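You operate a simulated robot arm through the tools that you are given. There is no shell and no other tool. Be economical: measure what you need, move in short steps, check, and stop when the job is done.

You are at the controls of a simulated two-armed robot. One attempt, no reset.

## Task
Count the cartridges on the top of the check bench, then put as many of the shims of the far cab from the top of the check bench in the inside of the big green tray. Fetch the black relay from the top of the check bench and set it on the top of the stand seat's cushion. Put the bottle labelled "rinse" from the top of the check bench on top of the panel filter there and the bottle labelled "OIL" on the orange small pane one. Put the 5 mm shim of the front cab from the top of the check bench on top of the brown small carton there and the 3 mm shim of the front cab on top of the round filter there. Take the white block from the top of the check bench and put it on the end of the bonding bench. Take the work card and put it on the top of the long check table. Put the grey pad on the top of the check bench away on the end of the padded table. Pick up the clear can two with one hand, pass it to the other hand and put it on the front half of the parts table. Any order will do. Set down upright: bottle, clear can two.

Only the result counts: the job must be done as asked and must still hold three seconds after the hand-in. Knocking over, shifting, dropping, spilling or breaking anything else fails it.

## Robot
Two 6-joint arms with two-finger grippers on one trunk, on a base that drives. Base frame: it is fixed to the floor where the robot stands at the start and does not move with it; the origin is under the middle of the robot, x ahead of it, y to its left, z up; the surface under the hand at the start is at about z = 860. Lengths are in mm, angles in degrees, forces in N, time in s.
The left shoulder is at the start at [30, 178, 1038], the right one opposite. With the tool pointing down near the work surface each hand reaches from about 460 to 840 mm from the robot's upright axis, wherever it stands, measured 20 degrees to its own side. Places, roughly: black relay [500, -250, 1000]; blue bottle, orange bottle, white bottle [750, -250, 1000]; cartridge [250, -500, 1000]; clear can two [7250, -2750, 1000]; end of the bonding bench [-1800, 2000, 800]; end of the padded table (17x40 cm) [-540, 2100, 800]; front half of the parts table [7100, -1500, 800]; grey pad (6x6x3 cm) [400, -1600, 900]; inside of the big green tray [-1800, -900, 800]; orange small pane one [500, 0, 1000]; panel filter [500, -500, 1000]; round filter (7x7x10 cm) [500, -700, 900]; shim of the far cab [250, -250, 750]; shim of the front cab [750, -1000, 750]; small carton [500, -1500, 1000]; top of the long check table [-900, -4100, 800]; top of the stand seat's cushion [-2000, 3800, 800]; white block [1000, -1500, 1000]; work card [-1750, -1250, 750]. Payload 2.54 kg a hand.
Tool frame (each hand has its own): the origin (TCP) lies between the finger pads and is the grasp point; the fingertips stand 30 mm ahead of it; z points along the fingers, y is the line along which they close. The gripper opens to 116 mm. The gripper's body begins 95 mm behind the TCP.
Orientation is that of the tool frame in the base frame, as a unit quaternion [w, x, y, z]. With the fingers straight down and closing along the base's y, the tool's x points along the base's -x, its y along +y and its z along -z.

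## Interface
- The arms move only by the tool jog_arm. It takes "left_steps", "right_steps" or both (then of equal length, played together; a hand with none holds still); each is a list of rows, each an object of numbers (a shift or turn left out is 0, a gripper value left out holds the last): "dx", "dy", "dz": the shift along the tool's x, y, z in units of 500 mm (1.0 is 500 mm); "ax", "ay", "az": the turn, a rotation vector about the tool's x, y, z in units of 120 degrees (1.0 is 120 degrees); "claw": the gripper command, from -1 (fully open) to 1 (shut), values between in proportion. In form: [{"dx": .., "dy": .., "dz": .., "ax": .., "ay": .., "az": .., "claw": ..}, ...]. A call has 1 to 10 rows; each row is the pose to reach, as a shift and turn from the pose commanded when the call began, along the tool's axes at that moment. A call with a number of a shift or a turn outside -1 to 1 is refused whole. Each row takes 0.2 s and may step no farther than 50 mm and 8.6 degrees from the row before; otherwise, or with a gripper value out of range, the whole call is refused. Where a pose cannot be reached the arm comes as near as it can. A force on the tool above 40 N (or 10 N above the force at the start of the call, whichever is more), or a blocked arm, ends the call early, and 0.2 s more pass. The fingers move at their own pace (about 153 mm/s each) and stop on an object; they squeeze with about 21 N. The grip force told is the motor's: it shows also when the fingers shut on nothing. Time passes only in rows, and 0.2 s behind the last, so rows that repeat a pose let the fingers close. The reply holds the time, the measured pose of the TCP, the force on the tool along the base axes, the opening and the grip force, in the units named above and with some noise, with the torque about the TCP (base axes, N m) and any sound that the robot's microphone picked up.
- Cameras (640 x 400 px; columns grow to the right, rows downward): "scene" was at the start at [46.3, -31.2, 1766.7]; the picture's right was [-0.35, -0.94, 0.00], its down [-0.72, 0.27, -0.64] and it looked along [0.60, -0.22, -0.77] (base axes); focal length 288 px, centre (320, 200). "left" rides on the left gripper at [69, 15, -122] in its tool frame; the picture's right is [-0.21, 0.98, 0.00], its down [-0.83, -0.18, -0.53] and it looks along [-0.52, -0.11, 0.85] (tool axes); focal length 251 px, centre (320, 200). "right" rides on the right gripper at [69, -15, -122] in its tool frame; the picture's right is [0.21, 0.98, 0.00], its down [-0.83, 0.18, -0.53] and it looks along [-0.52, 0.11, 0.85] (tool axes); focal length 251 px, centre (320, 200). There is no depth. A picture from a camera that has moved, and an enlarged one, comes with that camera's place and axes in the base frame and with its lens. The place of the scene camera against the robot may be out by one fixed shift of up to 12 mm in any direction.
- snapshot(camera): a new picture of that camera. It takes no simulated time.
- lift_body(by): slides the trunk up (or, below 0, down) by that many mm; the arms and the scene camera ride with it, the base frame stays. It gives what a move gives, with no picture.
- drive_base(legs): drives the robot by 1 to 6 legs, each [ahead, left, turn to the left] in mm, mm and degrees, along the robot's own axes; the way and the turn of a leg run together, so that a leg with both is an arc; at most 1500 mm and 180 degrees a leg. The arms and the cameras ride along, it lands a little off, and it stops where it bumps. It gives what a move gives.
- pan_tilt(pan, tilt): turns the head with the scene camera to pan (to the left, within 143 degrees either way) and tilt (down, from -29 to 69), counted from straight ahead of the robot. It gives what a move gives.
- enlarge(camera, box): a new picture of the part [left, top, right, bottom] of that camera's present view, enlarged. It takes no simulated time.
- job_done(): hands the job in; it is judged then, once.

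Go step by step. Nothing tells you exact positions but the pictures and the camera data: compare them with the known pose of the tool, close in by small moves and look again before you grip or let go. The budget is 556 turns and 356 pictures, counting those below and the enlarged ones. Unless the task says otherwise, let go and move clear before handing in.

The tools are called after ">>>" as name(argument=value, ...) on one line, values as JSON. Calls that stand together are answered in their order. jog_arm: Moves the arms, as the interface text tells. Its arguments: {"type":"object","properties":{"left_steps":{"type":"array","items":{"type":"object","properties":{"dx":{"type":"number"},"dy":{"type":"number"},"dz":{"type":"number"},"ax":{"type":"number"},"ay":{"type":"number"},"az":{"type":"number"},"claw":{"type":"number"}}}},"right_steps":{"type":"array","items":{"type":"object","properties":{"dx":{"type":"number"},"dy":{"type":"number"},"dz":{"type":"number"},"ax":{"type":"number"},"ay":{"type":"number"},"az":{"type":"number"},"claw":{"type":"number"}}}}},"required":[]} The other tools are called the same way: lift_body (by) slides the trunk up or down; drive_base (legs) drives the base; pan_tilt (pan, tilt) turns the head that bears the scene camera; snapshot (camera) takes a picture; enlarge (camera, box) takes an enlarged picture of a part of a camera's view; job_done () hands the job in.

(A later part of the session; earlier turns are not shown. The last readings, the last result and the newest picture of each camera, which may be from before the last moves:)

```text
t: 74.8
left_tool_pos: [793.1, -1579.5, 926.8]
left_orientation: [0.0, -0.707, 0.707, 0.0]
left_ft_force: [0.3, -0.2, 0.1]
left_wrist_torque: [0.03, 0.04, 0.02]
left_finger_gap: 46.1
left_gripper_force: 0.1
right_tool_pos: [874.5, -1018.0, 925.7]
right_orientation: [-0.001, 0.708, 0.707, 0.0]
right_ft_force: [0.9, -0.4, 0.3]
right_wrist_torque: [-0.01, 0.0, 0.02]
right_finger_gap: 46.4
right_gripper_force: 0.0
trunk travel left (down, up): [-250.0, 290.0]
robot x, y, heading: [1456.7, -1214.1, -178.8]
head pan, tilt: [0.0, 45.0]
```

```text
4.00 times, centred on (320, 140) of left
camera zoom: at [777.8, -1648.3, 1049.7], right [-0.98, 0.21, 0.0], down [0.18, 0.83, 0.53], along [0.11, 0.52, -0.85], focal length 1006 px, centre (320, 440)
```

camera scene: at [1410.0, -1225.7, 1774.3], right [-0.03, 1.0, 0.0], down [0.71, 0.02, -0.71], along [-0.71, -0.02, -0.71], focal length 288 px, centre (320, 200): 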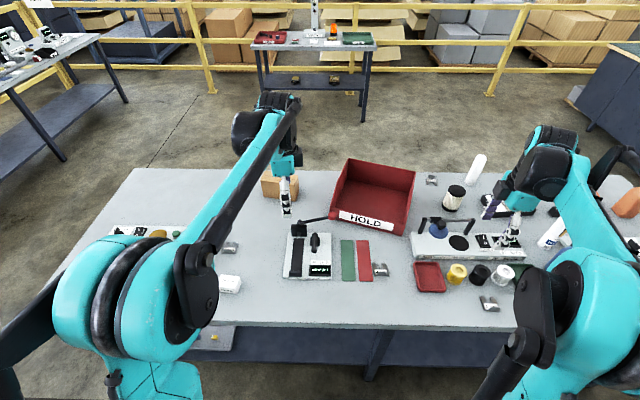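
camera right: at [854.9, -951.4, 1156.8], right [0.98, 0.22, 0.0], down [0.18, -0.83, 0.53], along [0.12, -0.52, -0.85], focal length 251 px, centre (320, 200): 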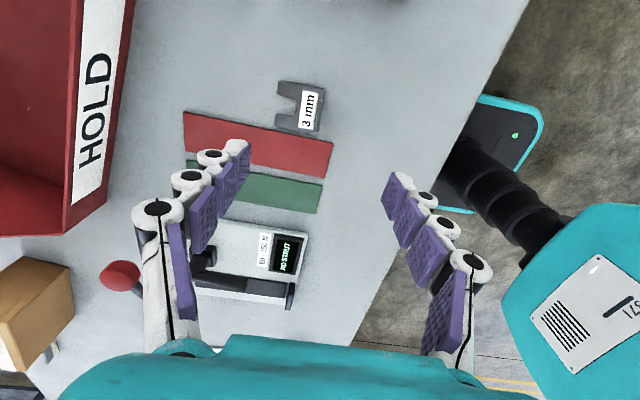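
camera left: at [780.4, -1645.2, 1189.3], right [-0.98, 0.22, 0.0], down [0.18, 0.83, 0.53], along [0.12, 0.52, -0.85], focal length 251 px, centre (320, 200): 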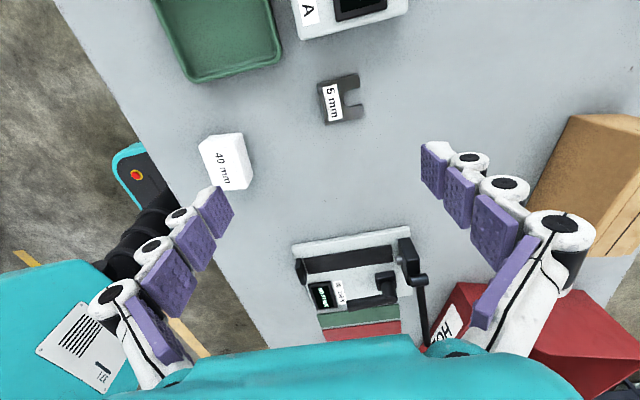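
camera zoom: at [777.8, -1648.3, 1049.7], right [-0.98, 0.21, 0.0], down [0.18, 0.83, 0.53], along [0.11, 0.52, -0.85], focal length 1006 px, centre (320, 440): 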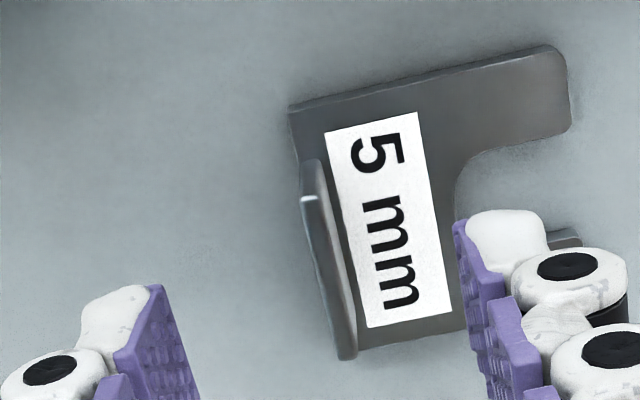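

Tabs are at x≈866.5 (right) and 789.5 (left). Correct, lower, close.

>>> jog_arm(right_steps=[{"dy": -0.016}, {"dy": -0.016, "dz": 0.03}, {"dy": -0.016, "dz": 0.057}, {"dy": -0.016, "dz": 0.057, "claw": 1}, {"dy": -0.016, "dz": 0.057, "claw": 1}, {"dy": -0.016, "dz": 0.057, "claw": 1}], left_steps=[{"dy": 0.007}, {"dy": 0.007, "dz": 0.03}, {"dy": 0.007, "dz": 0.056}, {"dy": 0.007, "dz": 0.056, "claw": 1}, {"dy": 0.007, "dz": 0.056, "claw": 1}, {"dy": 0.007, "dz": 0.056, "claw": 1}])

>>> enlarge(camera="right", box=[240, 90, 400, 190])

>>> enlarge(camera="left", box=[240, 90, 400, 190])

```text
t: 76.2
left_tool_pos: [789.5, -1579.3, 899.7]
left_orientation: [0.0, -0.707, 0.707, 0.0]
left_ft_force: [-0.1, -1.2, -0.4]
left_wrist_torque: [-0.01, -0.02, 0.02]
left_finger_gap: 6.1
left_gripper_force: 21.1
right_tool_pos: [865.4, -1017.0, 897.2]
right_orientation: [0.0, 0.708, 0.706, 0.0]
right_ft_force: [0.0, -0.5, -0.8]
right_wrist_torque: [0.0, -0.01, -0.02]
right_finger_gap: 6.3
right_gripper_force: 21.5
trunk travel left (down, up): [-250.0, 290.0]
robot x, y, heading: [1456.7, -1217.1, -178.8]
head pan, tilt: [0.0, 45.0]
```

```text
4.00 times, centred on (320, 140) of right
camera zoom: at [848.8, -948.8, 1019.8], right [0.98, 0.22, 0.0], down [0.18, -0.83, 0.53], along [0.12, -0.52, -0.85], focal length 1006 px, centre (320, 440)
```

zoom: 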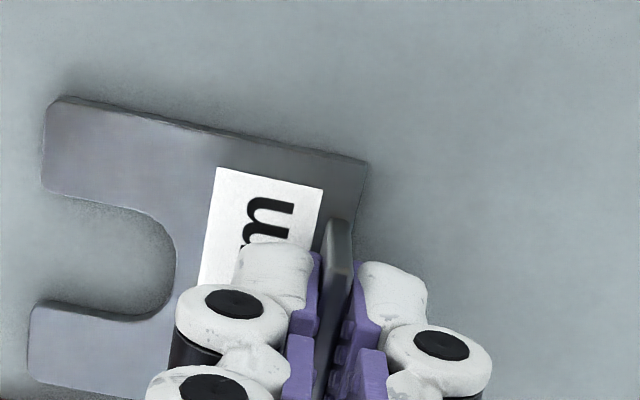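

```text
4.00 times, centred on (320, 140) of left
camera zoom: at [774.2, -1648.2, 1022.1], right [-0.98, 0.22, 0.0], down [0.18, 0.83, 0.53], along [0.11, 0.52, -0.85], focal length 1006 px, centre (320, 440)
```

zoom: 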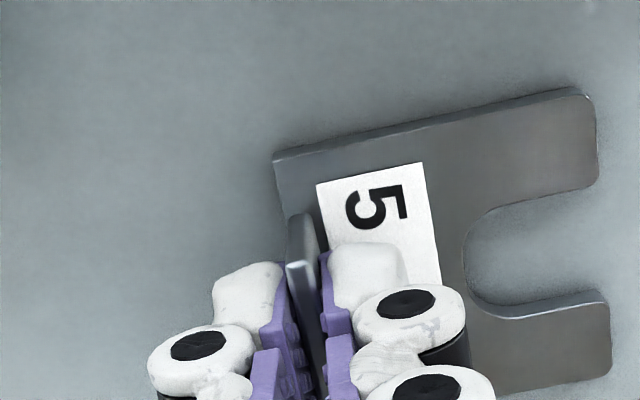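

Both gripped. Lift high, then drive around the right end of the bench to the start side.

>>> jog_arm(right_steps=[{"dz": -0.08}, {"dz": -0.17}, {"dz": -0.26}, {"dz": -0.35}, {"dz": -0.44}, {"dz": -0.53}, {"dz": -0.6}], left_steps=[{"dz": -0.08}, {"dz": -0.17}, {"dz": -0.26}, {"dz": -0.35}, {"dz": -0.44}, {"dz": -0.53}, {"dz": -0.6}])

>>> drive_base(legs=[[-250, 0, 0], [0, 1450, 0], [0, 200, 0], [1450, 0, 0]])

>>> snapshot(camera="scene")

```text
t: 77.8
left_tool_pos: [789.3, -1577.9, 1199.7]
left_orientation: [0.0, 0.707, -0.707, 0.0]
left_ft_force: [1.0, -0.3, -1.4]
left_wrist_torque: [0.03, 0.0, 0.01]
left_finger_gap: 6.1
left_gripper_force: 21.2
right_tool_pos: [864.4, -1017.9, 1198.0]
right_orientation: [0.0, 0.707, 0.707, 0.001]
right_ft_force: [0.3, -0.1, -0.9]
right_wrist_torque: [0.01, -0.01, 0.02]
right_finger_gap: 5.8
right_gripper_force: 21.0
trunk travel left (down, up): [-250.0, 290.0]
robot x, y, heading: [1455.4, -1222.2, -178.8]
head pan, tilt: [0.0, 45.0]
```

```text
t: 94.4
left_tool_pos: [-386.0, -3224.4, 1199.7]
left_orientation: [0.0, -0.701, 0.713, 0.0]
left_ft_force: [-0.1, -0.2, -1.6]
left_wrist_torque: [0.01, -0.03, 0.04]
left_finger_gap: 6.1
left_gripper_force: 20.5
right_tool_pos: [-300.7, -2665.6, 1196.3]
right_orientation: [0.0, 0.714, 0.701, 0.0]
right_ft_force: [0.9, -0.7, -0.6]
right_wrist_torque: [0.01, -0.05, 0.0]
right_finger_gap: 6.1
right_gripper_force: 21.1
trunk travel left (down, up): [-250.0, 290.0]
robot x, y, heading: [287.1, -2879.7, -179.7]
head pan, tilt: [0.0, 45.0]
```

```text
278 pictures are left
camera scene: at [240.9, -2882.0, 1774.3], right [-0.01, 1.0, 0.0], down [0.71, 0.01, -0.71], along [-0.71, -0.01, -0.71], focal length 288 px, centre (320, 200)
```

scene: 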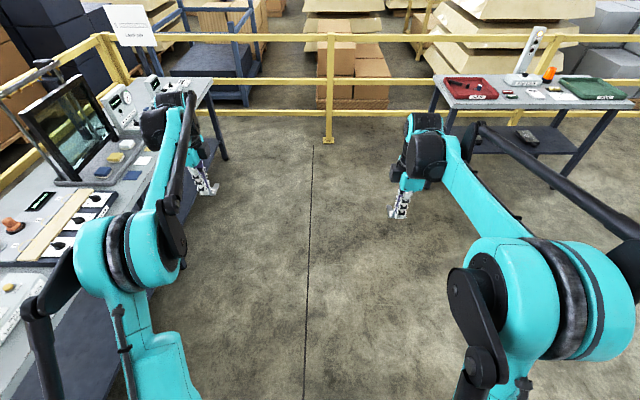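

The long table lies to my left, the tray table ahead. I go ahead, slide right and turn to face the bench's start side.

>>> enlarge(camera="scene", box=[430, 20, 640, 151])

>>> drive_base(legs=[[600, 0, 0], [0, -1000, 0], [0, 0, -180]])

>>> pan_tilt(pan=10, tilt=40)

>>> snapshot(camera="scene")

```text
3.05 times, centred on (535, 86) of scene
camera zoom: at [240.9, -2882.0, 1774.3], right [-0.01, 1.0, 0.0], down [0.71, 0.01, -0.71], along [-0.71, -0.01, -0.71], focal length 878 px, centre (-335, 549)
```

zoom: 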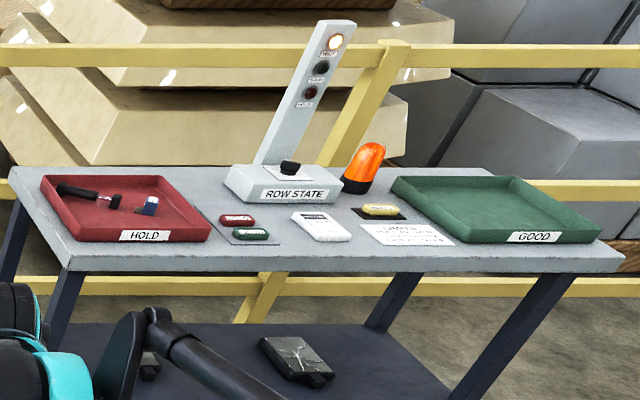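

```text
t: 109.8
left_tool_pos: [340.4, -1515.3, 1198.5]
left_orientation: [0.001, 0.699, 0.715, 0.0]
left_ft_force: [0.2, -0.5, -0.8]
left_wrist_torque: [-0.02, 0.0, 0.01]
left_finger_gap: 6.1
left_gripper_force: 21.1
right_tool_pos: [277.9, -2079.1, 1196.7]
right_orientation: [0.0, 0.716, -0.698, 0.0]
right_ft_force: [0.4, 0.6, -0.5]
right_wrist_torque: [-0.02, -0.03, 0.02]
right_finger_gap: 6.0
right_gripper_force: 21.0
trunk travel left (down, up): [-250.0, 290.0]
robot x, y, heading: [-316.9, -1890.5, 2.8]
head pan, tilt: [0.0, 45.0]
```

```text
t: 110.5
left_tool_pos: [341.0, -1516.0, 1198.9]
left_orientation: [-0.001, 0.698, 0.716, 0.0]
left_ft_force: [0.2, -0.3, -1.2]
left_wrist_torque: [0.01, 0.01, 0.03]
left_finger_gap: 5.8
left_gripper_force: 21.2
right_tool_pos: [278.5, -2077.1, 1197.6]
right_orientation: [0.0, 0.716, -0.698, 0.001]
right_ft_force: [-0.7, -0.9, 0.2]
right_wrist_torque: [-0.05, -0.01, -0.02]
right_finger_gap: 6.1
right_gripper_force: 20.9
trunk travel left (down, up): [-250.0, 290.0]
robot x, y, heading: [-319.0, -1888.7, 2.8]
head pan, tilt: [10.0, 40.0]
```

```text
276 pictures are left
camera scene: at [-262.1, -1878.4, 1781.5], right [0.22, -0.97, 0.0], down [-0.63, -0.14, -0.77], along [0.75, 0.17, -0.64], focal length 288 px, centre (320, 200)
```

scene: 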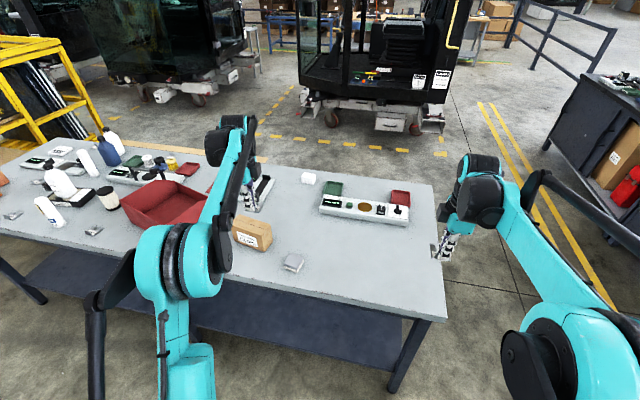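

>>> enlarge(camera="scene", box=[200, 200, 328, 280])

>>> snapshot(camera="left")

>>> enlarge(camera="scene", box=[0, 120, 240, 270])

```text
5.00 times, centred on (264, 240) of scene
camera zoom: at [-262.1, -1878.4, 1781.5], right [0.22, -0.97, 0.0], down [-0.63, -0.14, -0.77], along [0.75, 0.17, -0.64], focal length 1441 px, centre (600, 0)
```

zoom: 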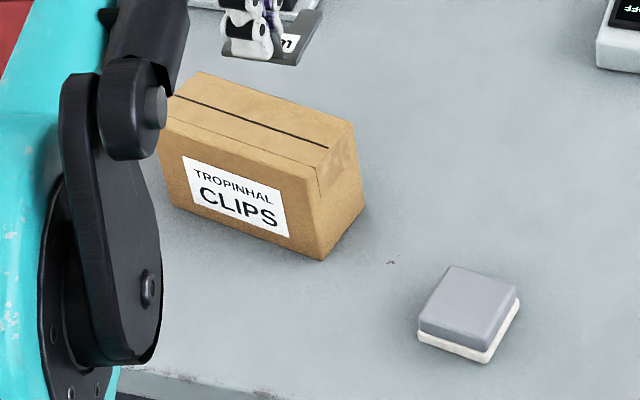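

```text
274 pictures are left
camera left: at [354.1, -1447.0, 1322.0], right [0.98, -0.19, 0.0], down [-0.16, -0.83, 0.53], along [-0.1, -0.52, -0.85], focal length 251 px, centre (320, 200)
```

left: 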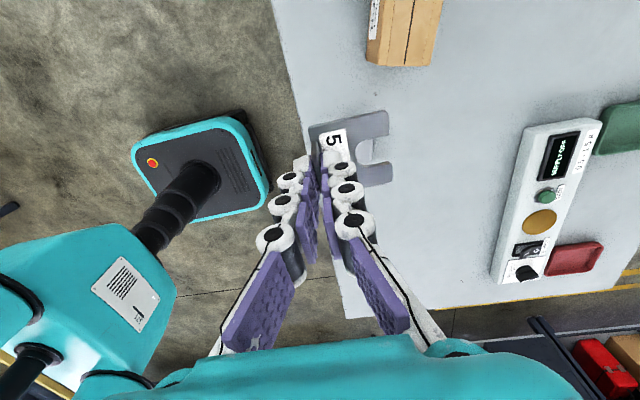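

```text
2.67 times, centred on (120, 195) of scene
camera zoom: at [-262.1, -1878.4, 1781.5], right [0.22, -0.97, 0.0], down [-0.63, -0.14, -0.77], along [0.75, 0.17, -0.64], focal length 768 px, centre (853, 213)
```

zoom: 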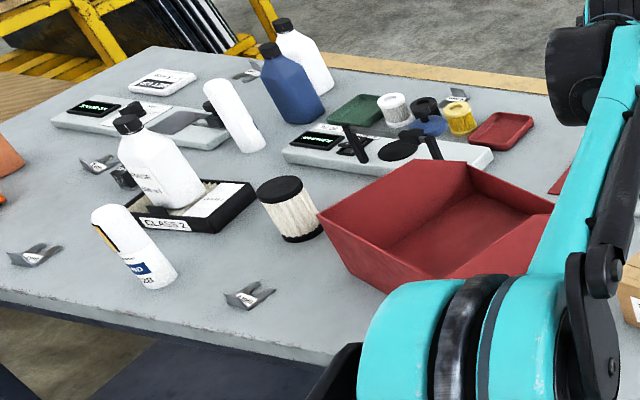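

Two cartridges confirmed from this side too. Carton top centre ≈(488,-1425), top z≈957. I position the base for it.

>>> drive_base(legs=[[0, 0, -2.8], [180, 230, 0]])

>>> snapshot(camera="left")

>>> snapshot(camera="scene")

```text
t: 112.9
left_tool_pos: [535.8, -1317.2, 1197.4]
left_orientation: [0.0, 0.715, 0.699, -0.001]
left_ft_force: [-0.5, 0.3, -1.5]
left_wrist_torque: [0.02, 0.01, -0.01]
left_finger_gap: 6.0
left_gripper_force: 21.8
right_tool_pos: [445.8, -1877.1, 1196.4]
right_orientation: [0.0, -0.699, 0.715, -0.001]
right_ft_force: [-0.1, 0.0, -1.1]
right_wrist_torque: [-0.03, 0.03, 0.03]
right_finger_gap: 6.0
right_gripper_force: 21.0
trunk travel left (down, up): [-250.0, 290.0]
robot x, y, heading: [-146.6, -1664.2, 0.2]
head pan, tilt: [10.0, 40.0]
```

```text
272 pictures are left
camera left: at [552.6, -1248.8, 1321.6], right [0.97, -0.24, 0.0], down [-0.2, -0.82, 0.53], along [-0.13, -0.52, -0.85], focal length 251 px, centre (320, 200)
```

left: 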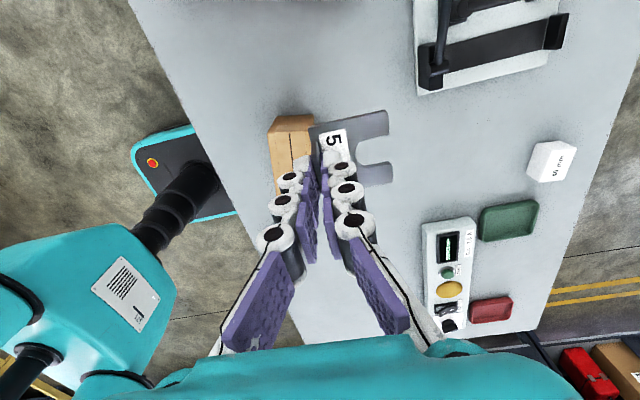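

```text
271 pictures are left
camera scene: at [-82.9, -1650.1, 1781.5], right [0.18, -0.98, 0.0], down [-0.63, -0.11, -0.77], along [0.75, 0.14, -0.64], focal length 288 px, centre (320, 200)
```

scene: 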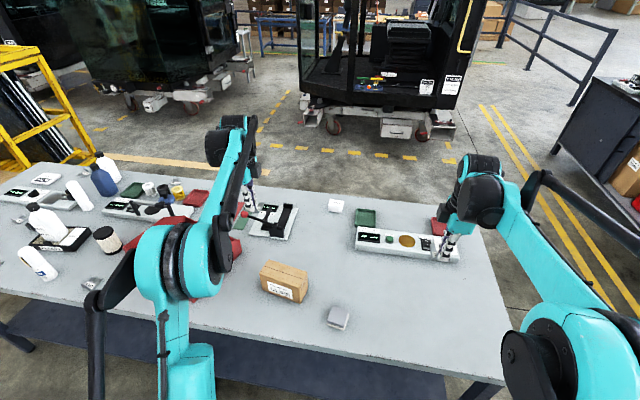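

>>> enlarge(camera="scene", box=[245, 245, 325, 295])

```text
8.00 times, centred on (285, 270) of scene
camera zoom: at [-82.9, -1650.1, 1781.5], right [0.18, -0.98, 0.0], down [-0.63, -0.11, -0.77], along [0.75, 0.14, -0.64], focal length 2305 px, centre (600, -360)
```

zoom: 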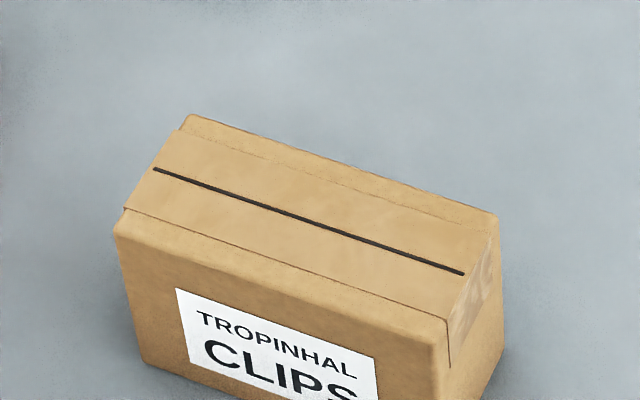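

>>> jog_arm(left_steps=[{"dx": -0.066, "dy": -0.05, "az": 0.027}, {"dx": -0.131, "dy": -0.1, "az": 0.054}, {"dx": -0.197, "dy": -0.149, "az": 0.081}, {"dx": -0.197, "dy": -0.149, "az": 0.081, "dz": 0.09}, {"dx": -0.197, "dy": -0.149, "az": 0.081, "dz": 0.18}, {"dx": -0.197, "dy": -0.149, "az": 0.081, "dz": 0.27}, {"dx": -0.197, "dy": -0.149, "az": 0.081, "dz": 0.32}])

>>> snapshot(camera="left")

>>> enlarge(camera="scene", box=[245, 235, 325, 285])

```text
t: 114.5
left_tool_pos: [458.6, -1413.5, 1039.7]
left_orientation: [-0.001, 0.771, 0.636, 0.0]
left_ft_force: [0.8, -0.2, -1.6]
left_wrist_torque: [-0.01, 0.05, -0.02]
left_finger_gap: 6.0
left_gripper_force: 20.7
right_tool_pos: [446.9, -1877.2, 1197.3]
right_orientation: [0.0, -0.699, 0.715, 0.0]
right_ft_force: [0.3, -0.4, -0.3]
right_wrist_torque: [0.01, 0.0, -0.02]
right_finger_gap: 6.1
right_gripper_force: 20.9
trunk travel left (down, up): [-250.0, 290.0]
robot x, y, heading: [-144.3, -1659.0, 0.5]
head pan, tilt: [10.0, 40.0]
```

```text
269 pictures are left
camera left: at [486.2, -1349.4, 1161.8], right [0.92, -0.4, 0.0], down [-0.34, -0.78, 0.53], along [-0.21, -0.49, -0.85], focal length 251 px, centre (320, 200)
```

left: 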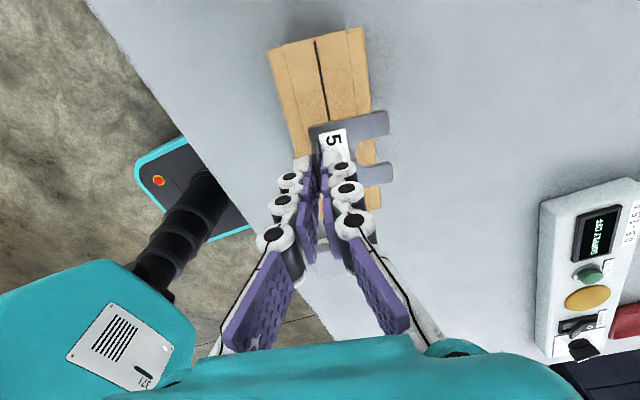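

```text
8.00 times, centred on (285, 260) of scene
camera zoom: at [-83.2, -1650.8, 1781.5], right [0.18, -0.98, 0.0], down [-0.63, -0.11, -0.77], along [0.75, 0.14, -0.64], focal length 2305 px, centre (600, -280)
```

zoom: 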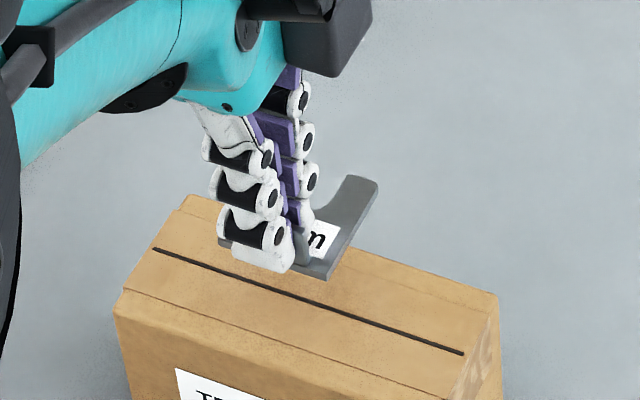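

The seam by wrist view sits ~10 mm nearer; I shift and lower to just above the top.

>>> jog_arm(left_steps=[{"dx": -0.004, "dy": -0.02}, {"dx": -0.004, "dy": -0.02, "dz": 0.04}, {"dx": -0.004, "dy": -0.02, "dz": 0.07}])

>>> enlarge(camera="left", box=[240, 20, 432, 140])

>>> enlarge(camera="scene", box=[245, 235, 325, 285])

```text
t: 115.3
left_tool_pos: [449.0, -1414.8, 1004.1]
left_orientation: [0.0, 0.771, 0.636, 0.001]
left_ft_force: [-0.2, -0.4, -1.2]
left_wrist_torque: [-0.02, 0.0, 0.0]
left_finger_gap: 6.0
left_gripper_force: 21.1
right_tool_pos: [446.1, -1875.9, 1197.6]
right_orientation: [0.0, -0.699, 0.715, 0.0]
right_ft_force: [-0.4, -0.1, -0.9]
right_wrist_torque: [-0.02, 0.0, -0.03]
right_finger_gap: 6.1
right_gripper_force: 21.1
trunk travel left (down, up): [-250.0, 290.0]
robot x, y, heading: [-140.2, -1659.2, 0.1]
head pan, tilt: [10.0, 40.0]
```

```text
3.33 times, centred on (336, 80) of left
camera zoom: at [476.7, -1349.9, 1127.0], right [0.92, -0.4, 0.0], down [-0.34, -0.78, 0.53], along [-0.21, -0.49, -0.85], focal length 838 px, centre (267, 600)
```

zoom: 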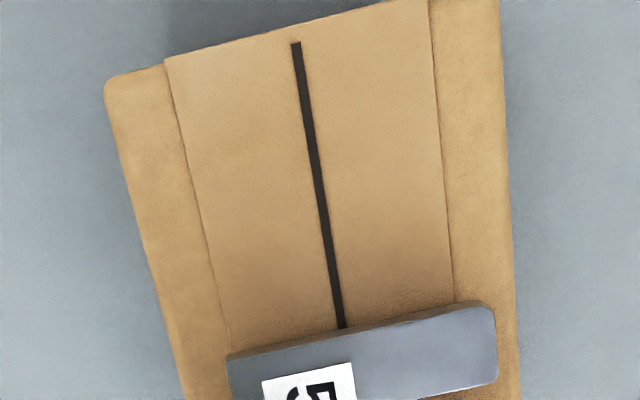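

```text
8.00 times, centred on (285, 260) of scene
camera zoom: at [-83.6, -1650.8, 1781.5], right [0.18, -0.98, 0.0], down [-0.63, -0.11, -0.77], along [0.75, 0.14, -0.64], focal length 2305 px, centre (600, -280)
```

zoom: 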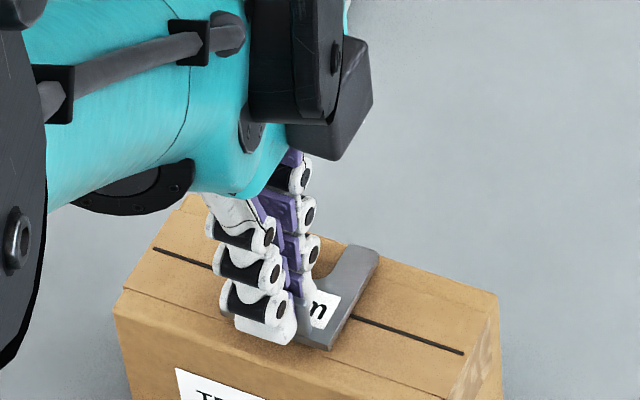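

Well aligned. Lower to contact in small steps.

>>> jog_arm(left_steps=[{"dz": 0.005}, {"dz": 0.01}, {"dz": 0.014}])

```text
t: 116.1
left_tool_pos: [447.5, -1415.3, 998.4]
left_orientation: [0.001, 0.772, 0.636, 0.002]
left_ft_force: [4.4, 1.7, 19.0]
left_wrist_torque: [-0.05, -0.09, 0.01]
left_finger_gap: 5.8
left_gripper_force: 20.6
right_tool_pos: [445.9, -1877.1, 1198.3]
right_orientation: [0.0, -0.699, 0.715, 0.0]
right_ft_force: [0.6, -0.2, -0.6]
right_wrist_torque: [0.02, 0.01, 0.02]
right_finger_gap: 5.9
right_gripper_force: 21.7
trunk travel left (down, up): [-250.0, 290.0]
robot x, y, heading: [-141.6, -1662.3, 0.1]
head pan, tilt: [10.0, 40.0]
```

>>> jog_arm(left_steps=[{"dz": -0.003}, {"dz": -0.003, "claw": 0.6}, {"dz": -0.003, "claw": 0.6}, {"dz": -0.04, "claw": 0.6}, {"dz": -0.13, "claw": 0.6}, {"dz": -0.22}, {"dz": -0.31}, {"dz": -0.4}])

>>> snapshot(camera="left")

>>> snapshot(camera="scene")

```text
t: 117.9
left_tool_pos: [448.5, -1414.9, 1197.4]
left_orientation: [0.0, 0.772, 0.636, 0.0]
left_ft_force: [-0.2, 0.1, -0.1]
left_wrist_torque: [-0.03, -0.02, -0.02]
left_finger_gap: 23.3
left_gripper_force: 0.1
right_tool_pos: [445.2, -1876.8, 1196.9]
right_orientation: [0.0, -0.699, 0.715, 0.0]
right_ft_force: [-0.8, -0.4, -1.1]
right_wrist_torque: [0.02, -0.01, -0.01]
right_finger_gap: 5.9
right_gripper_force: 21.2
trunk travel left (down, up): [-250.0, 290.0]
robot x, y, heading: [-139.2, -1661.2, 0.3]
head pan, tilt: [10.0, 40.0]
```

```text
265 pictures are left
camera left: at [476.0, -1350.2, 1320.4], right [0.92, -0.4, 0.0], down [-0.34, -0.78, 0.53], along [-0.21, -0.49, -0.85], focal length 251 px, centre (320, 200)
```

left: 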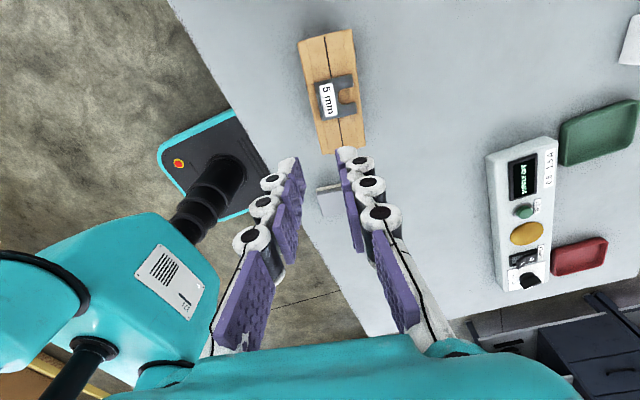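

```text
264 pictures are left
camera scene: at [-84.6, -1651.2, 1781.6], right [0.18, -0.98, 0.0], down [-0.63, -0.11, -0.77], along [0.75, 0.14, -0.64], focal length 288 px, centre (320, 200)
```

scene: 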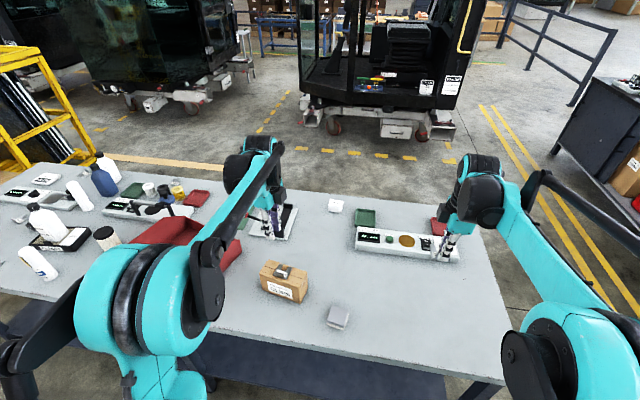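

5 mm shim placed. Next the left hand hovers above the grey pad (~392,-1622).

>>> jog_arm(left_steps=[{"dx": -0.08, "dy": -0.007, "claw": -0.5}, {"dx": -0.16, "dy": -0.014, "claw": -0.5}, {"dx": -0.24, "dy": -0.02, "dz": 0.03, "claw": -0.5}, {"dx": -0.32, "dy": -0.027, "dz": 0.06, "claw": -0.5}, {"dx": -0.4, "dy": -0.034, "dz": 0.1, "claw": -0.5}])

>>> snapshot(camera="left")

```text
t: 119.1
left_tool_pos: [391.8, -1608.6, 1146.0]
left_orientation: [0.0, 0.772, 0.636, 0.001]
left_ft_force: [-0.2, -0.8, -0.2]
left_wrist_torque: [0.0, -0.02, 0.02]
left_finger_gap: 87.0
left_gripper_force: 0.0
right_tool_pos: [446.4, -1877.7, 1194.8]
right_orientation: [0.0, -0.7, 0.714, 0.001]
right_ft_force: [-0.7, 0.4, -0.6]
right_wrist_torque: [0.05, 0.02, -0.02]
right_finger_gap: 6.1
right_gripper_force: 21.0
trunk travel left (down, up): [-250.0, 290.0]
robot x, y, heading: [-141.2, -1661.6, -0.1]
head pan, tilt: [10.0, 40.0]
```

```text
263 pictures are left
camera left: at [420.7, -1543.4, 1268.8], right [0.92, -0.4, 0.0], down [-0.34, -0.78, 0.53], along [-0.21, -0.49, -0.85], focal length 251 px, centre (320, 200)
```

left: 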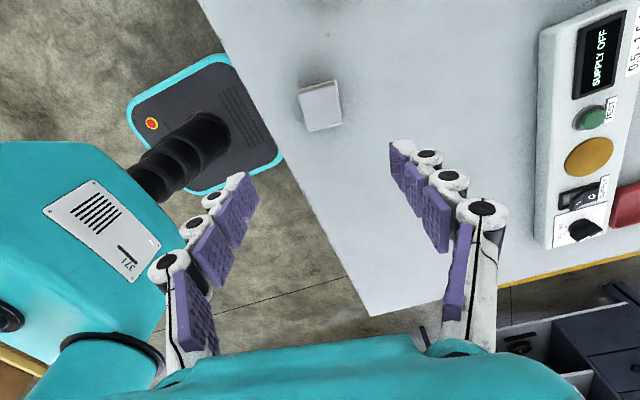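

Pad is aligned with the fingers at (391,-1614). Lower and grip.

>>> jog_arm(left_steps=[{"dx": -0.012, "dz": 0.09}, {"dx": -0.012, "dz": 0.18}, {"dx": -0.012, "dz": 0.27}, {"dx": -0.012, "dz": 0.36}, {"dx": -0.012, "dz": 0.45}, {"dx": -0.012, "dz": 0.5}, {"dx": -0.012, "dz": 0.5, "claw": 1}, {"dx": -0.012, "dz": 0.5, "claw": 1}, {"dx": -0.012, "dz": 0.5, "claw": 1}])

>>> snapshot(camera="left")

```text
t: 121.1
left_tool_pos: [391.9, -1614.7, 897.8]
left_orientation: [0.0, 0.772, 0.636, 0.0]
left_ft_force: [0.5, 0.0, -1.0]
left_wrist_torque: [0.01, 0.04, 0.0]
left_finger_gap: 59.1
left_gripper_force: 20.7
right_tool_pos: [446.1, -1877.0, 1197.7]
right_orientation: [0.0, -0.699, 0.715, 0.001]
right_ft_force: [-1.0, -0.5, -0.7]
right_wrist_torque: [-0.02, -0.01, 0.01]
right_finger_gap: 6.2
right_gripper_force: 20.9
trunk travel left (down, up): [-250.0, 290.0]
robot x, y, heading: [-142.6, -1661.6, 0.3]
head pan, tilt: [10.0, 40.0]
```

```text
262 pictures are left
camera left: at [420.1, -1550.1, 1019.9], right [0.92, -0.4, 0.0], down [-0.34, -0.78, 0.53], along [-0.21, -0.49, -0.85], focal length 251 px, centre (320, 200)
```

left: 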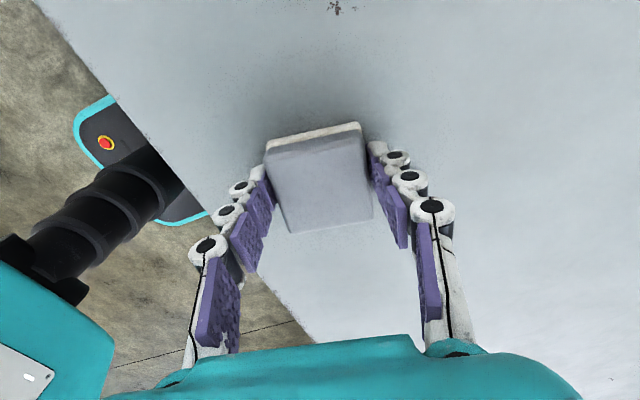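

Pad gripped. Lift, back off, and drive to the round filter.

>>> jog_arm(left_steps=[{"dz": -0.09}, {"dz": -0.18}, {"dz": -0.27}, {"dz": -0.36}, {"dz": -0.45}, {"dz": -0.54}, {"dz": -0.6}])

>>> drive_base(legs=[[-300, 0, 0], [0, 1175, 0]])

>>> pan_tilt(pan=-20, tilt=40)

>>> snapshot(camera="scene")

>>> snapshot(camera="right")

```text
t: 122.7
left_tool_pos: [392.8, -1614.8, 1198.5]
left_orientation: [0.0, 0.772, 0.636, 0.0]
left_ft_force: [0.6, 0.2, -1.2]
left_wrist_torque: [0.02, 0.0, 0.02]
left_finger_gap: 59.3
left_gripper_force: 21.0
right_tool_pos: [446.5, -1877.7, 1196.1]
right_orientation: [-0.001, -0.699, 0.715, 0.0]
right_ft_force: [0.1, 0.6, -0.9]
right_wrist_torque: [0.0, -0.05, -0.01]
right_finger_gap: 5.9
right_gripper_force: 21.0
trunk travel left (down, up): [-250.0, 290.0]
robot x, y, heading: [-139.6, -1662.0, 0.3]
head pan, tilt: [10.0, 40.0]
```

```text
t: 130.4
left_tool_pos: [90.6, -439.1, 1197.4]
left_orientation: [0.0, 0.771, 0.637, 0.0]
left_ft_force: [-0.5, -0.6, -0.7]
left_wrist_torque: [-0.02, 0.0, -0.02]
left_finger_gap: 59.0
left_gripper_force: 20.7
right_tool_pos: [142.3, -700.9, 1195.9]
right_orientation: [0.0, -0.699, 0.715, 0.0]
right_ft_force: [-0.7, 0.7, -0.8]
right_wrist_torque: [0.0, 0.02, -0.02]
right_finger_gap: 6.1
right_gripper_force: 21.2
trunk travel left (down, up): [-250.0, 290.0]
robot x, y, heading: [-445.8, -486.8, 0.4]
head pan, tilt: [10.0, 40.0]
```

```text
t: 131.3
left_tool_pos: [90.5, -438.6, 1198.0]
left_orientation: [0.0, 0.772, 0.635, 0.0]
left_ft_force: [0.0, 0.2, -1.3]
left_wrist_torque: [0.04, 0.02, 0.02]
left_finger_gap: 58.9
left_gripper_force: 21.2
right_tool_pos: [142.4, -702.3, 1196.6]
right_orientation: [0.0, -0.699, 0.715, 0.0]
right_ft_force: [-0.6, -0.2, -1.0]
right_wrist_torque: [0.01, 0.01, -0.02]
right_finger_gap: 6.2
right_gripper_force: 21.3
trunk travel left (down, up): [-250.0, 290.0]
robot x, y, heading: [-446.5, -483.0, 0.3]
head pan, tilt: [-20.0, 40.0]
```

```text
261 pictures are left
camera scene: at [-390.2, -519.1, 1781.5], right [-0.34, -0.94, 0.0], down [-0.61, 0.22, -0.77], along [0.72, -0.26, -0.64], focal length 288 px, centre (320, 200)
```

scene: 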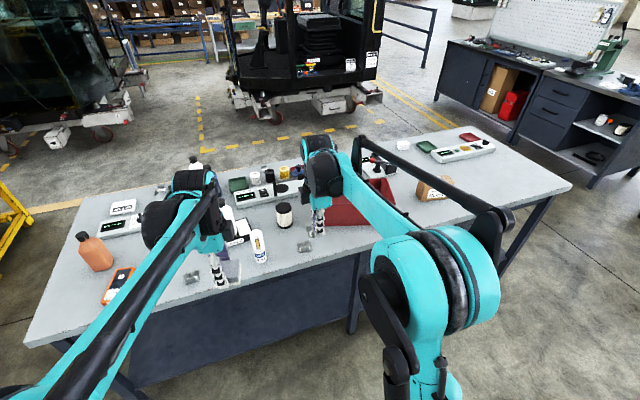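

```text
260 pictures are left
camera right: at [155.1, -771.0, 1319.1], right [-0.98, -0.19, 0.0], down [-0.16, 0.83, 0.53], along [-0.1, 0.52, -0.85], focal length 251 px, centre (320, 200)
```

right: 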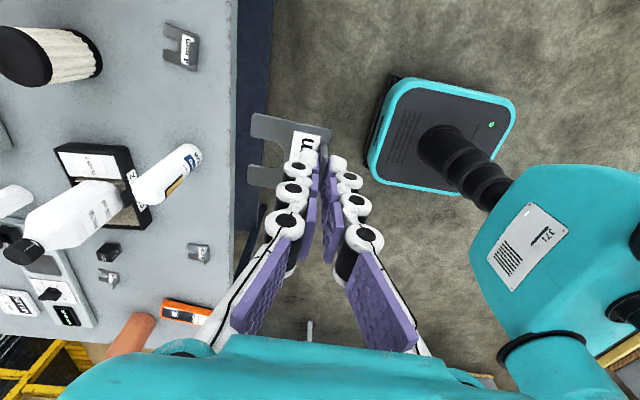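

Filter about (535,-686), top near 960. Drive ahead 400 so the right hand hangs near it.

>>> drive_base(legs=[[400, 0, 0]])

>>> snapshot(camera="right")

>>> enlarge(camera="scene", box=[240, 200, 400, 300])

```text
t: 133.8
left_tool_pos: [494.7, -437.1, 1197.2]
left_orientation: [0.0, 0.772, 0.636, 0.0]
left_ft_force: [0.2, -0.7, -0.7]
left_wrist_torque: [0.0, 0.01, -0.02]
left_finger_gap: 59.2
left_gripper_force: 21.2
right_tool_pos: [547.8, -700.7, 1195.9]
right_orientation: [-0.001, -0.699, 0.715, 0.0]
right_ft_force: [0.1, -0.6, -0.7]
right_wrist_torque: [0.01, 0.02, -0.01]
right_finger_gap: 5.8
right_gripper_force: 21.3
trunk travel left (down, up): [-250.0, 290.0]
robot x, y, heading: [-39.0, -483.3, 0.4]
head pan, tilt: [-20.0, 40.0]
```

```text
259 pictures are left
camera right: at [560.0, -768.9, 1318.8], right [-0.98, -0.19, 0.0], down [-0.16, 0.83, 0.53], along [-0.1, 0.52, -0.85], focal length 251 px, centre (320, 200)
```

right: 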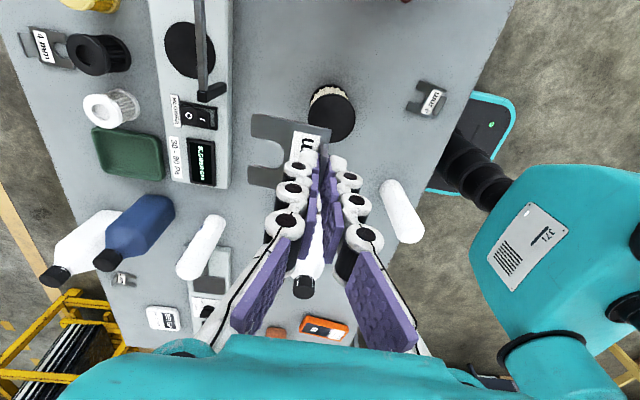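

```text
4.00 times, centred on (320, 250) of scene
camera zoom: at [14.6, -517.7, 1781.5], right [-0.34, -0.94, 0.0], down [-0.61, 0.22, -0.77], along [0.72, -0.26, -0.64], focal length 1153 px, centre (320, 0)
```

zoom: 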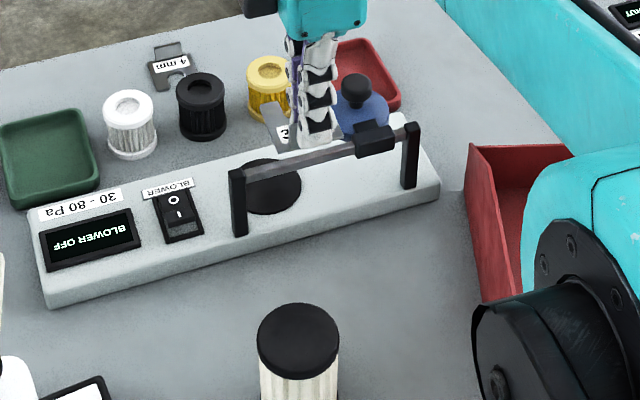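

>>> jog_arm(right_steps=[{"dx": -0.024, "dy": 0.082}, {"dx": -0.024, "dy": 0.082, "dz": 0.09}, {"dx": -0.024, "dy": 0.082, "dz": 0.18}, {"dx": -0.024, "dy": 0.082, "dz": 0.27}, {"dx": -0.024, "dy": 0.082, "dz": 0.34}])

>>> snapshot(camera="right")

>>> enlarge(camera="scene", box=[260, 240, 356, 300])

```text
t: 135.0
left_tool_pos: [495.3, -436.3, 1196.8]
left_orientation: [0.001, 0.772, 0.636, 0.0]
left_ft_force: [0.9, -1.2, -1.0]
left_wrist_torque: [0.05, -0.02, -0.01]
left_finger_gap: 59.2
left_gripper_force: 21.3
right_tool_pos: [507.3, -686.3, 1025.5]
right_orientation: [0.0, -0.7, 0.714, 0.0]
right_ft_force: [-1.0, 0.0, -1.0]
right_wrist_torque: [0.01, 0.01, 0.02]
right_finger_gap: 5.9
right_gripper_force: 21.4
trunk travel left (down, up): [-250.0, 290.0]
robot x, y, heading: [-40.2, -481.4, 0.4]
head pan, tilt: [-20.0, 40.0]
```

```text
257 pictures are left
camera right: at [519.6, -756.3, 1147.7], right [-0.98, -0.19, 0.0], down [-0.16, 0.83, 0.53], along [-0.1, 0.52, -0.85], focal length 251 px, centre (320, 200)
```

right: 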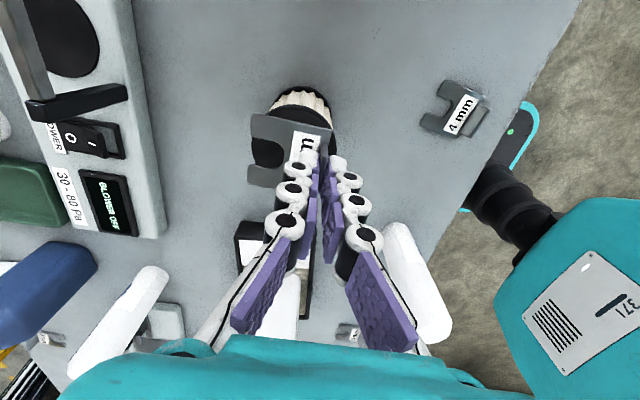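

```text
6.67 times, centred on (308, 270) of scene
camera zoom: at [14.9, -517.9, 1781.5], right [-0.34, -0.94, 0.0], down [-0.61, 0.22, -0.77], along [0.72, -0.26, -0.64], focal length 1921 px, centre (400, -267)
```

zoom: 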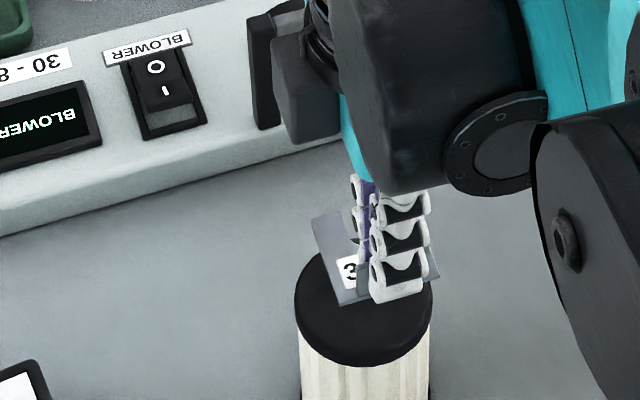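

Aligned within a few mm. Lower to near contact.

>>> jog_arm(right_steps=[{"dy": 0.004, "dz": 0.025}, {"dy": 0.004, "dz": 0.045}])

>>> enlarge(camera="scene", box=[260, 240, 356, 300])

>>> enlarge(camera="right", box=[220, 70, 380, 170])

```text
t: 135.6
left_tool_pos: [493.4, -436.6, 1197.0]
left_orientation: [0.0, 0.772, 0.636, 0.0]
left_ft_force: [-0.3, -0.1, 0.0]
left_wrist_torque: [-0.05, 0.02, 0.04]
left_finger_gap: 59.3
left_gripper_force: 21.0
right_tool_pos: [504.4, -685.7, 1003.1]
right_orientation: [-0.001, -0.699, 0.715, 0.0]
right_ft_force: [-0.6, -0.4, 0.0]
right_wrist_torque: [0.0, 0.0, 0.0]
right_finger_gap: 6.4
right_gripper_force: 21.4
trunk travel left (down, up): [-250.0, 290.0]
robot x, y, heading: [-40.2, -485.4, 0.2]
head pan, tilt: [-20.0, 40.0]
```

```text
6.67 times, centred on (308, 270) of scene
camera zoom: at [13.6, -517.6, 1781.5], right [-0.34, -0.94, 0.0], down [-0.61, 0.22, -0.77], along [0.72, -0.26, -0.64], focal length 1921 px, centre (400, -267)
```

zoom: 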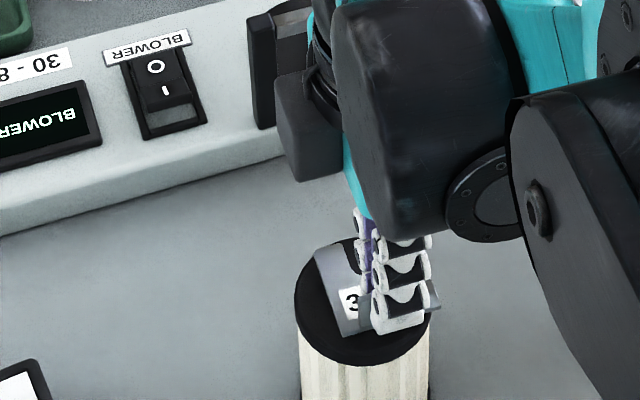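

```text
4.00 times, centred on (300, 120) of right
camera zoom: at [516.2, -756.0, 1126.1], right [-0.98, -0.19, 0.0], down [-0.16, 0.83, 0.53], along [-0.1, 0.52, -0.85], focal length 1006 px, centre (400, 520)
```

zoom: 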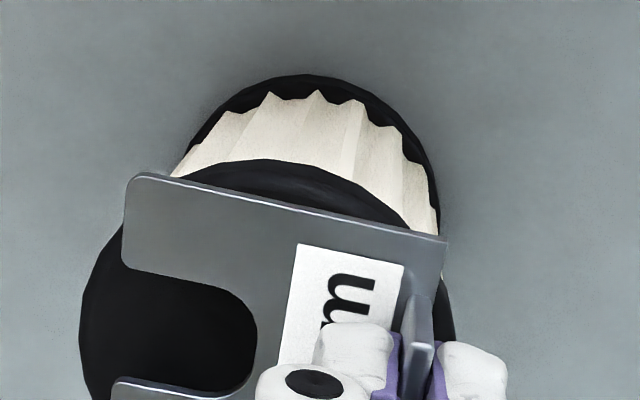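

Centred. Lower to contact.

>>> jog_arm(right_steps=[{"dz": 0.005}, {"dz": 0.01}])

```text
t: 136.2
left_tool_pos: [493.7, -436.8, 1197.9]
left_orientation: [0.001, 0.772, 0.636, 0.001]
left_ft_force: [0.1, 0.7, -0.4]
left_wrist_torque: [-0.02, -0.03, -0.01]
left_finger_gap: 59.2
left_gripper_force: 21.1
right_tool_pos: [504.5, -686.3, 999.3]
right_orientation: [0.0, -0.699, 0.715, 0.0]
right_ft_force: [0.1, -0.2, -0.8]
right_wrist_torque: [-0.03, -0.02, -0.02]
right_finger_gap: 6.0
right_gripper_force: 20.9
trunk travel left (down, up): [-250.0, 290.0]
robot x, y, heading: [-38.7, -484.6, 0.3]
head pan, tilt: [-20.0, 40.0]
```

>>> jog_arm(right_steps=[{"dz": 0.004}, {"dz": 0.008}])

```text
t: 136.8
left_tool_pos: [492.2, -436.9, 1198.3]
left_orientation: [0.001, 0.772, 0.636, 0.0]
left_ft_force: [0.5, 0.3, -0.1]
left_wrist_torque: [0.02, 0.04, -0.01]
left_finger_gap: 59.2
left_gripper_force: 21.0
right_tool_pos: [502.9, -688.0, 996.6]
right_orientation: [0.001, -0.7, 0.714, 0.0]
right_ft_force: [1.4, -1.3, 18.6]
right_wrist_torque: [0.09, -0.09, 0.0]
right_finger_gap: 5.8
right_gripper_force: 20.8
trunk travel left (down, up): [-250.0, 290.0]
robot x, y, heading: [-42.5, -487.6, 0.1]
head pan, tilt: [-20.0, 40.0]
```

Contact. Release and rise.

>>> jog_arm(right_steps=[{"dz": -0.004}, {"dz": -0.004, "claw": 0.6}, {"dz": -0.004, "claw": 0.6}, {"dz": -0.04, "claw": 0.6}, {"dz": -0.13, "claw": 0.6}, {"dz": -0.22}, {"dz": -0.31}, {"dz": -0.4}])

>>> snapshot(camera="right")

```text
t: 138.6
left_tool_pos: [493.6, -436.9, 1196.9]
left_orientation: [0.0, 0.772, 0.636, 0.001]
left_ft_force: [-0.2, 0.0, -1.2]
left_wrist_torque: [-0.02, -0.02, 0.05]
left_finger_gap: 59.0
left_gripper_force: 20.8
right_tool_pos: [504.8, -685.6, 1196.8]
right_orientation: [0.0, -0.7, 0.714, -0.001]
right_ft_force: [-0.5, -0.7, 0.7]
right_wrist_torque: [-0.01, -0.04, 0.02]
right_finger_gap: 23.1
right_gripper_force: 0.0
trunk travel left (down, up): [-250.0, 290.0]
robot x, y, heading: [-41.5, -484.7, 0.4]
head pan, tilt: [-20.0, 40.0]
```

```text
253 pictures are left
camera right: at [516.3, -755.7, 1318.6], right [-0.98, -0.19, 0.0], down [-0.16, 0.83, 0.53], along [-0.1, 0.52, -0.85], focal length 251 px, centre (320, 200)
```

right: 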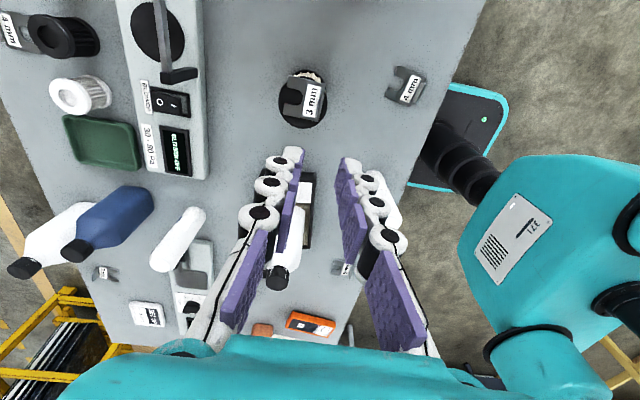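

3 mm shim sits on the round filter. Next the relay (~558,-262) with the right hand; the left hand (with pad) moves clear to the left.

>>> jog_arm(left_steps=[{"dx": 0.094, "dy": -0.018}, {"dx": 0.188, "dy": -0.037}, {"dx": 0.283, "dy": -0.055}, {"dx": 0.377, "dy": -0.073}, {"dx": 0.471, "dy": -0.092}, {"dx": 0.565, "dy": -0.11}, {"dx": 0.66, "dy": -0.128}, {"dx": 0.754, "dy": -0.147}, {"dx": 0.848, "dy": -0.165}, {"dx": 0.942, "dy": -0.183}], right_steps=[{"dx": -0.07, "dy": -0.009}, {"dx": -0.155, "dy": -0.018}, {"dx": -0.24, "dy": -0.027}, {"dx": -0.33, "dy": -0.036}, {"dx": -0.41, "dy": -0.045}, {"dx": -0.5, "dy": -0.054}, {"dx": -0.59, "dy": -0.063}, {"dx": -0.68, "dy": -0.072}, {"dx": -0.77, "dy": -0.08}, {"dx": -0.84, "dy": -0.09}])

>>> snapshot(camera="right")

```text
t: 140.8
left_tool_pos: [495.0, 47.4, 1194.8]
left_orientation: [0.0, 0.772, 0.636, -0.001]
left_ft_force: [0.6, 0.5, -1.5]
left_wrist_torque: [-0.05, 0.02, 0.0]
left_finger_gap: 59.1
left_gripper_force: 20.9
right_tool_pos: [559.4, -264.8, 1195.1]
right_orientation: [-0.003, -0.699, 0.715, -0.001]
right_ft_force: [0.2, 0.5, -1.1]
right_wrist_torque: [-0.06, 0.02, 0.01]
right_finger_gap: 23.4
right_gripper_force: 0.1
trunk travel left (down, up): [-250.0, 290.0]
robot x, y, heading: [-42.4, -484.3, 0.5]
head pan, tilt: [-20.0, 40.0]
```

```text
252 pictures are left
camera right: at [572.3, -333.5, 1316.6], right [-0.98, -0.19, 0.0], down [-0.16, 0.83, 0.53], along [-0.1, 0.52, -0.85], focal length 251 px, centre (320, 200)
```

right: 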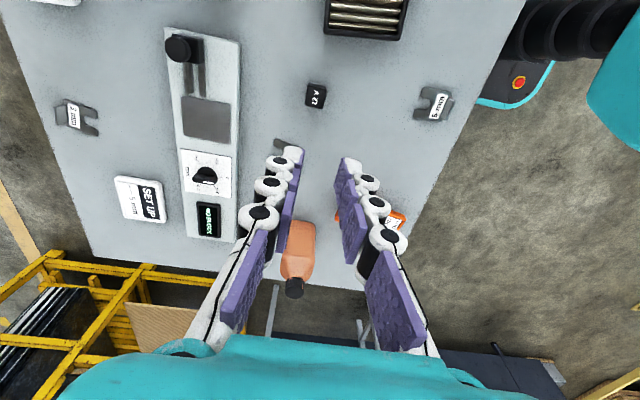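

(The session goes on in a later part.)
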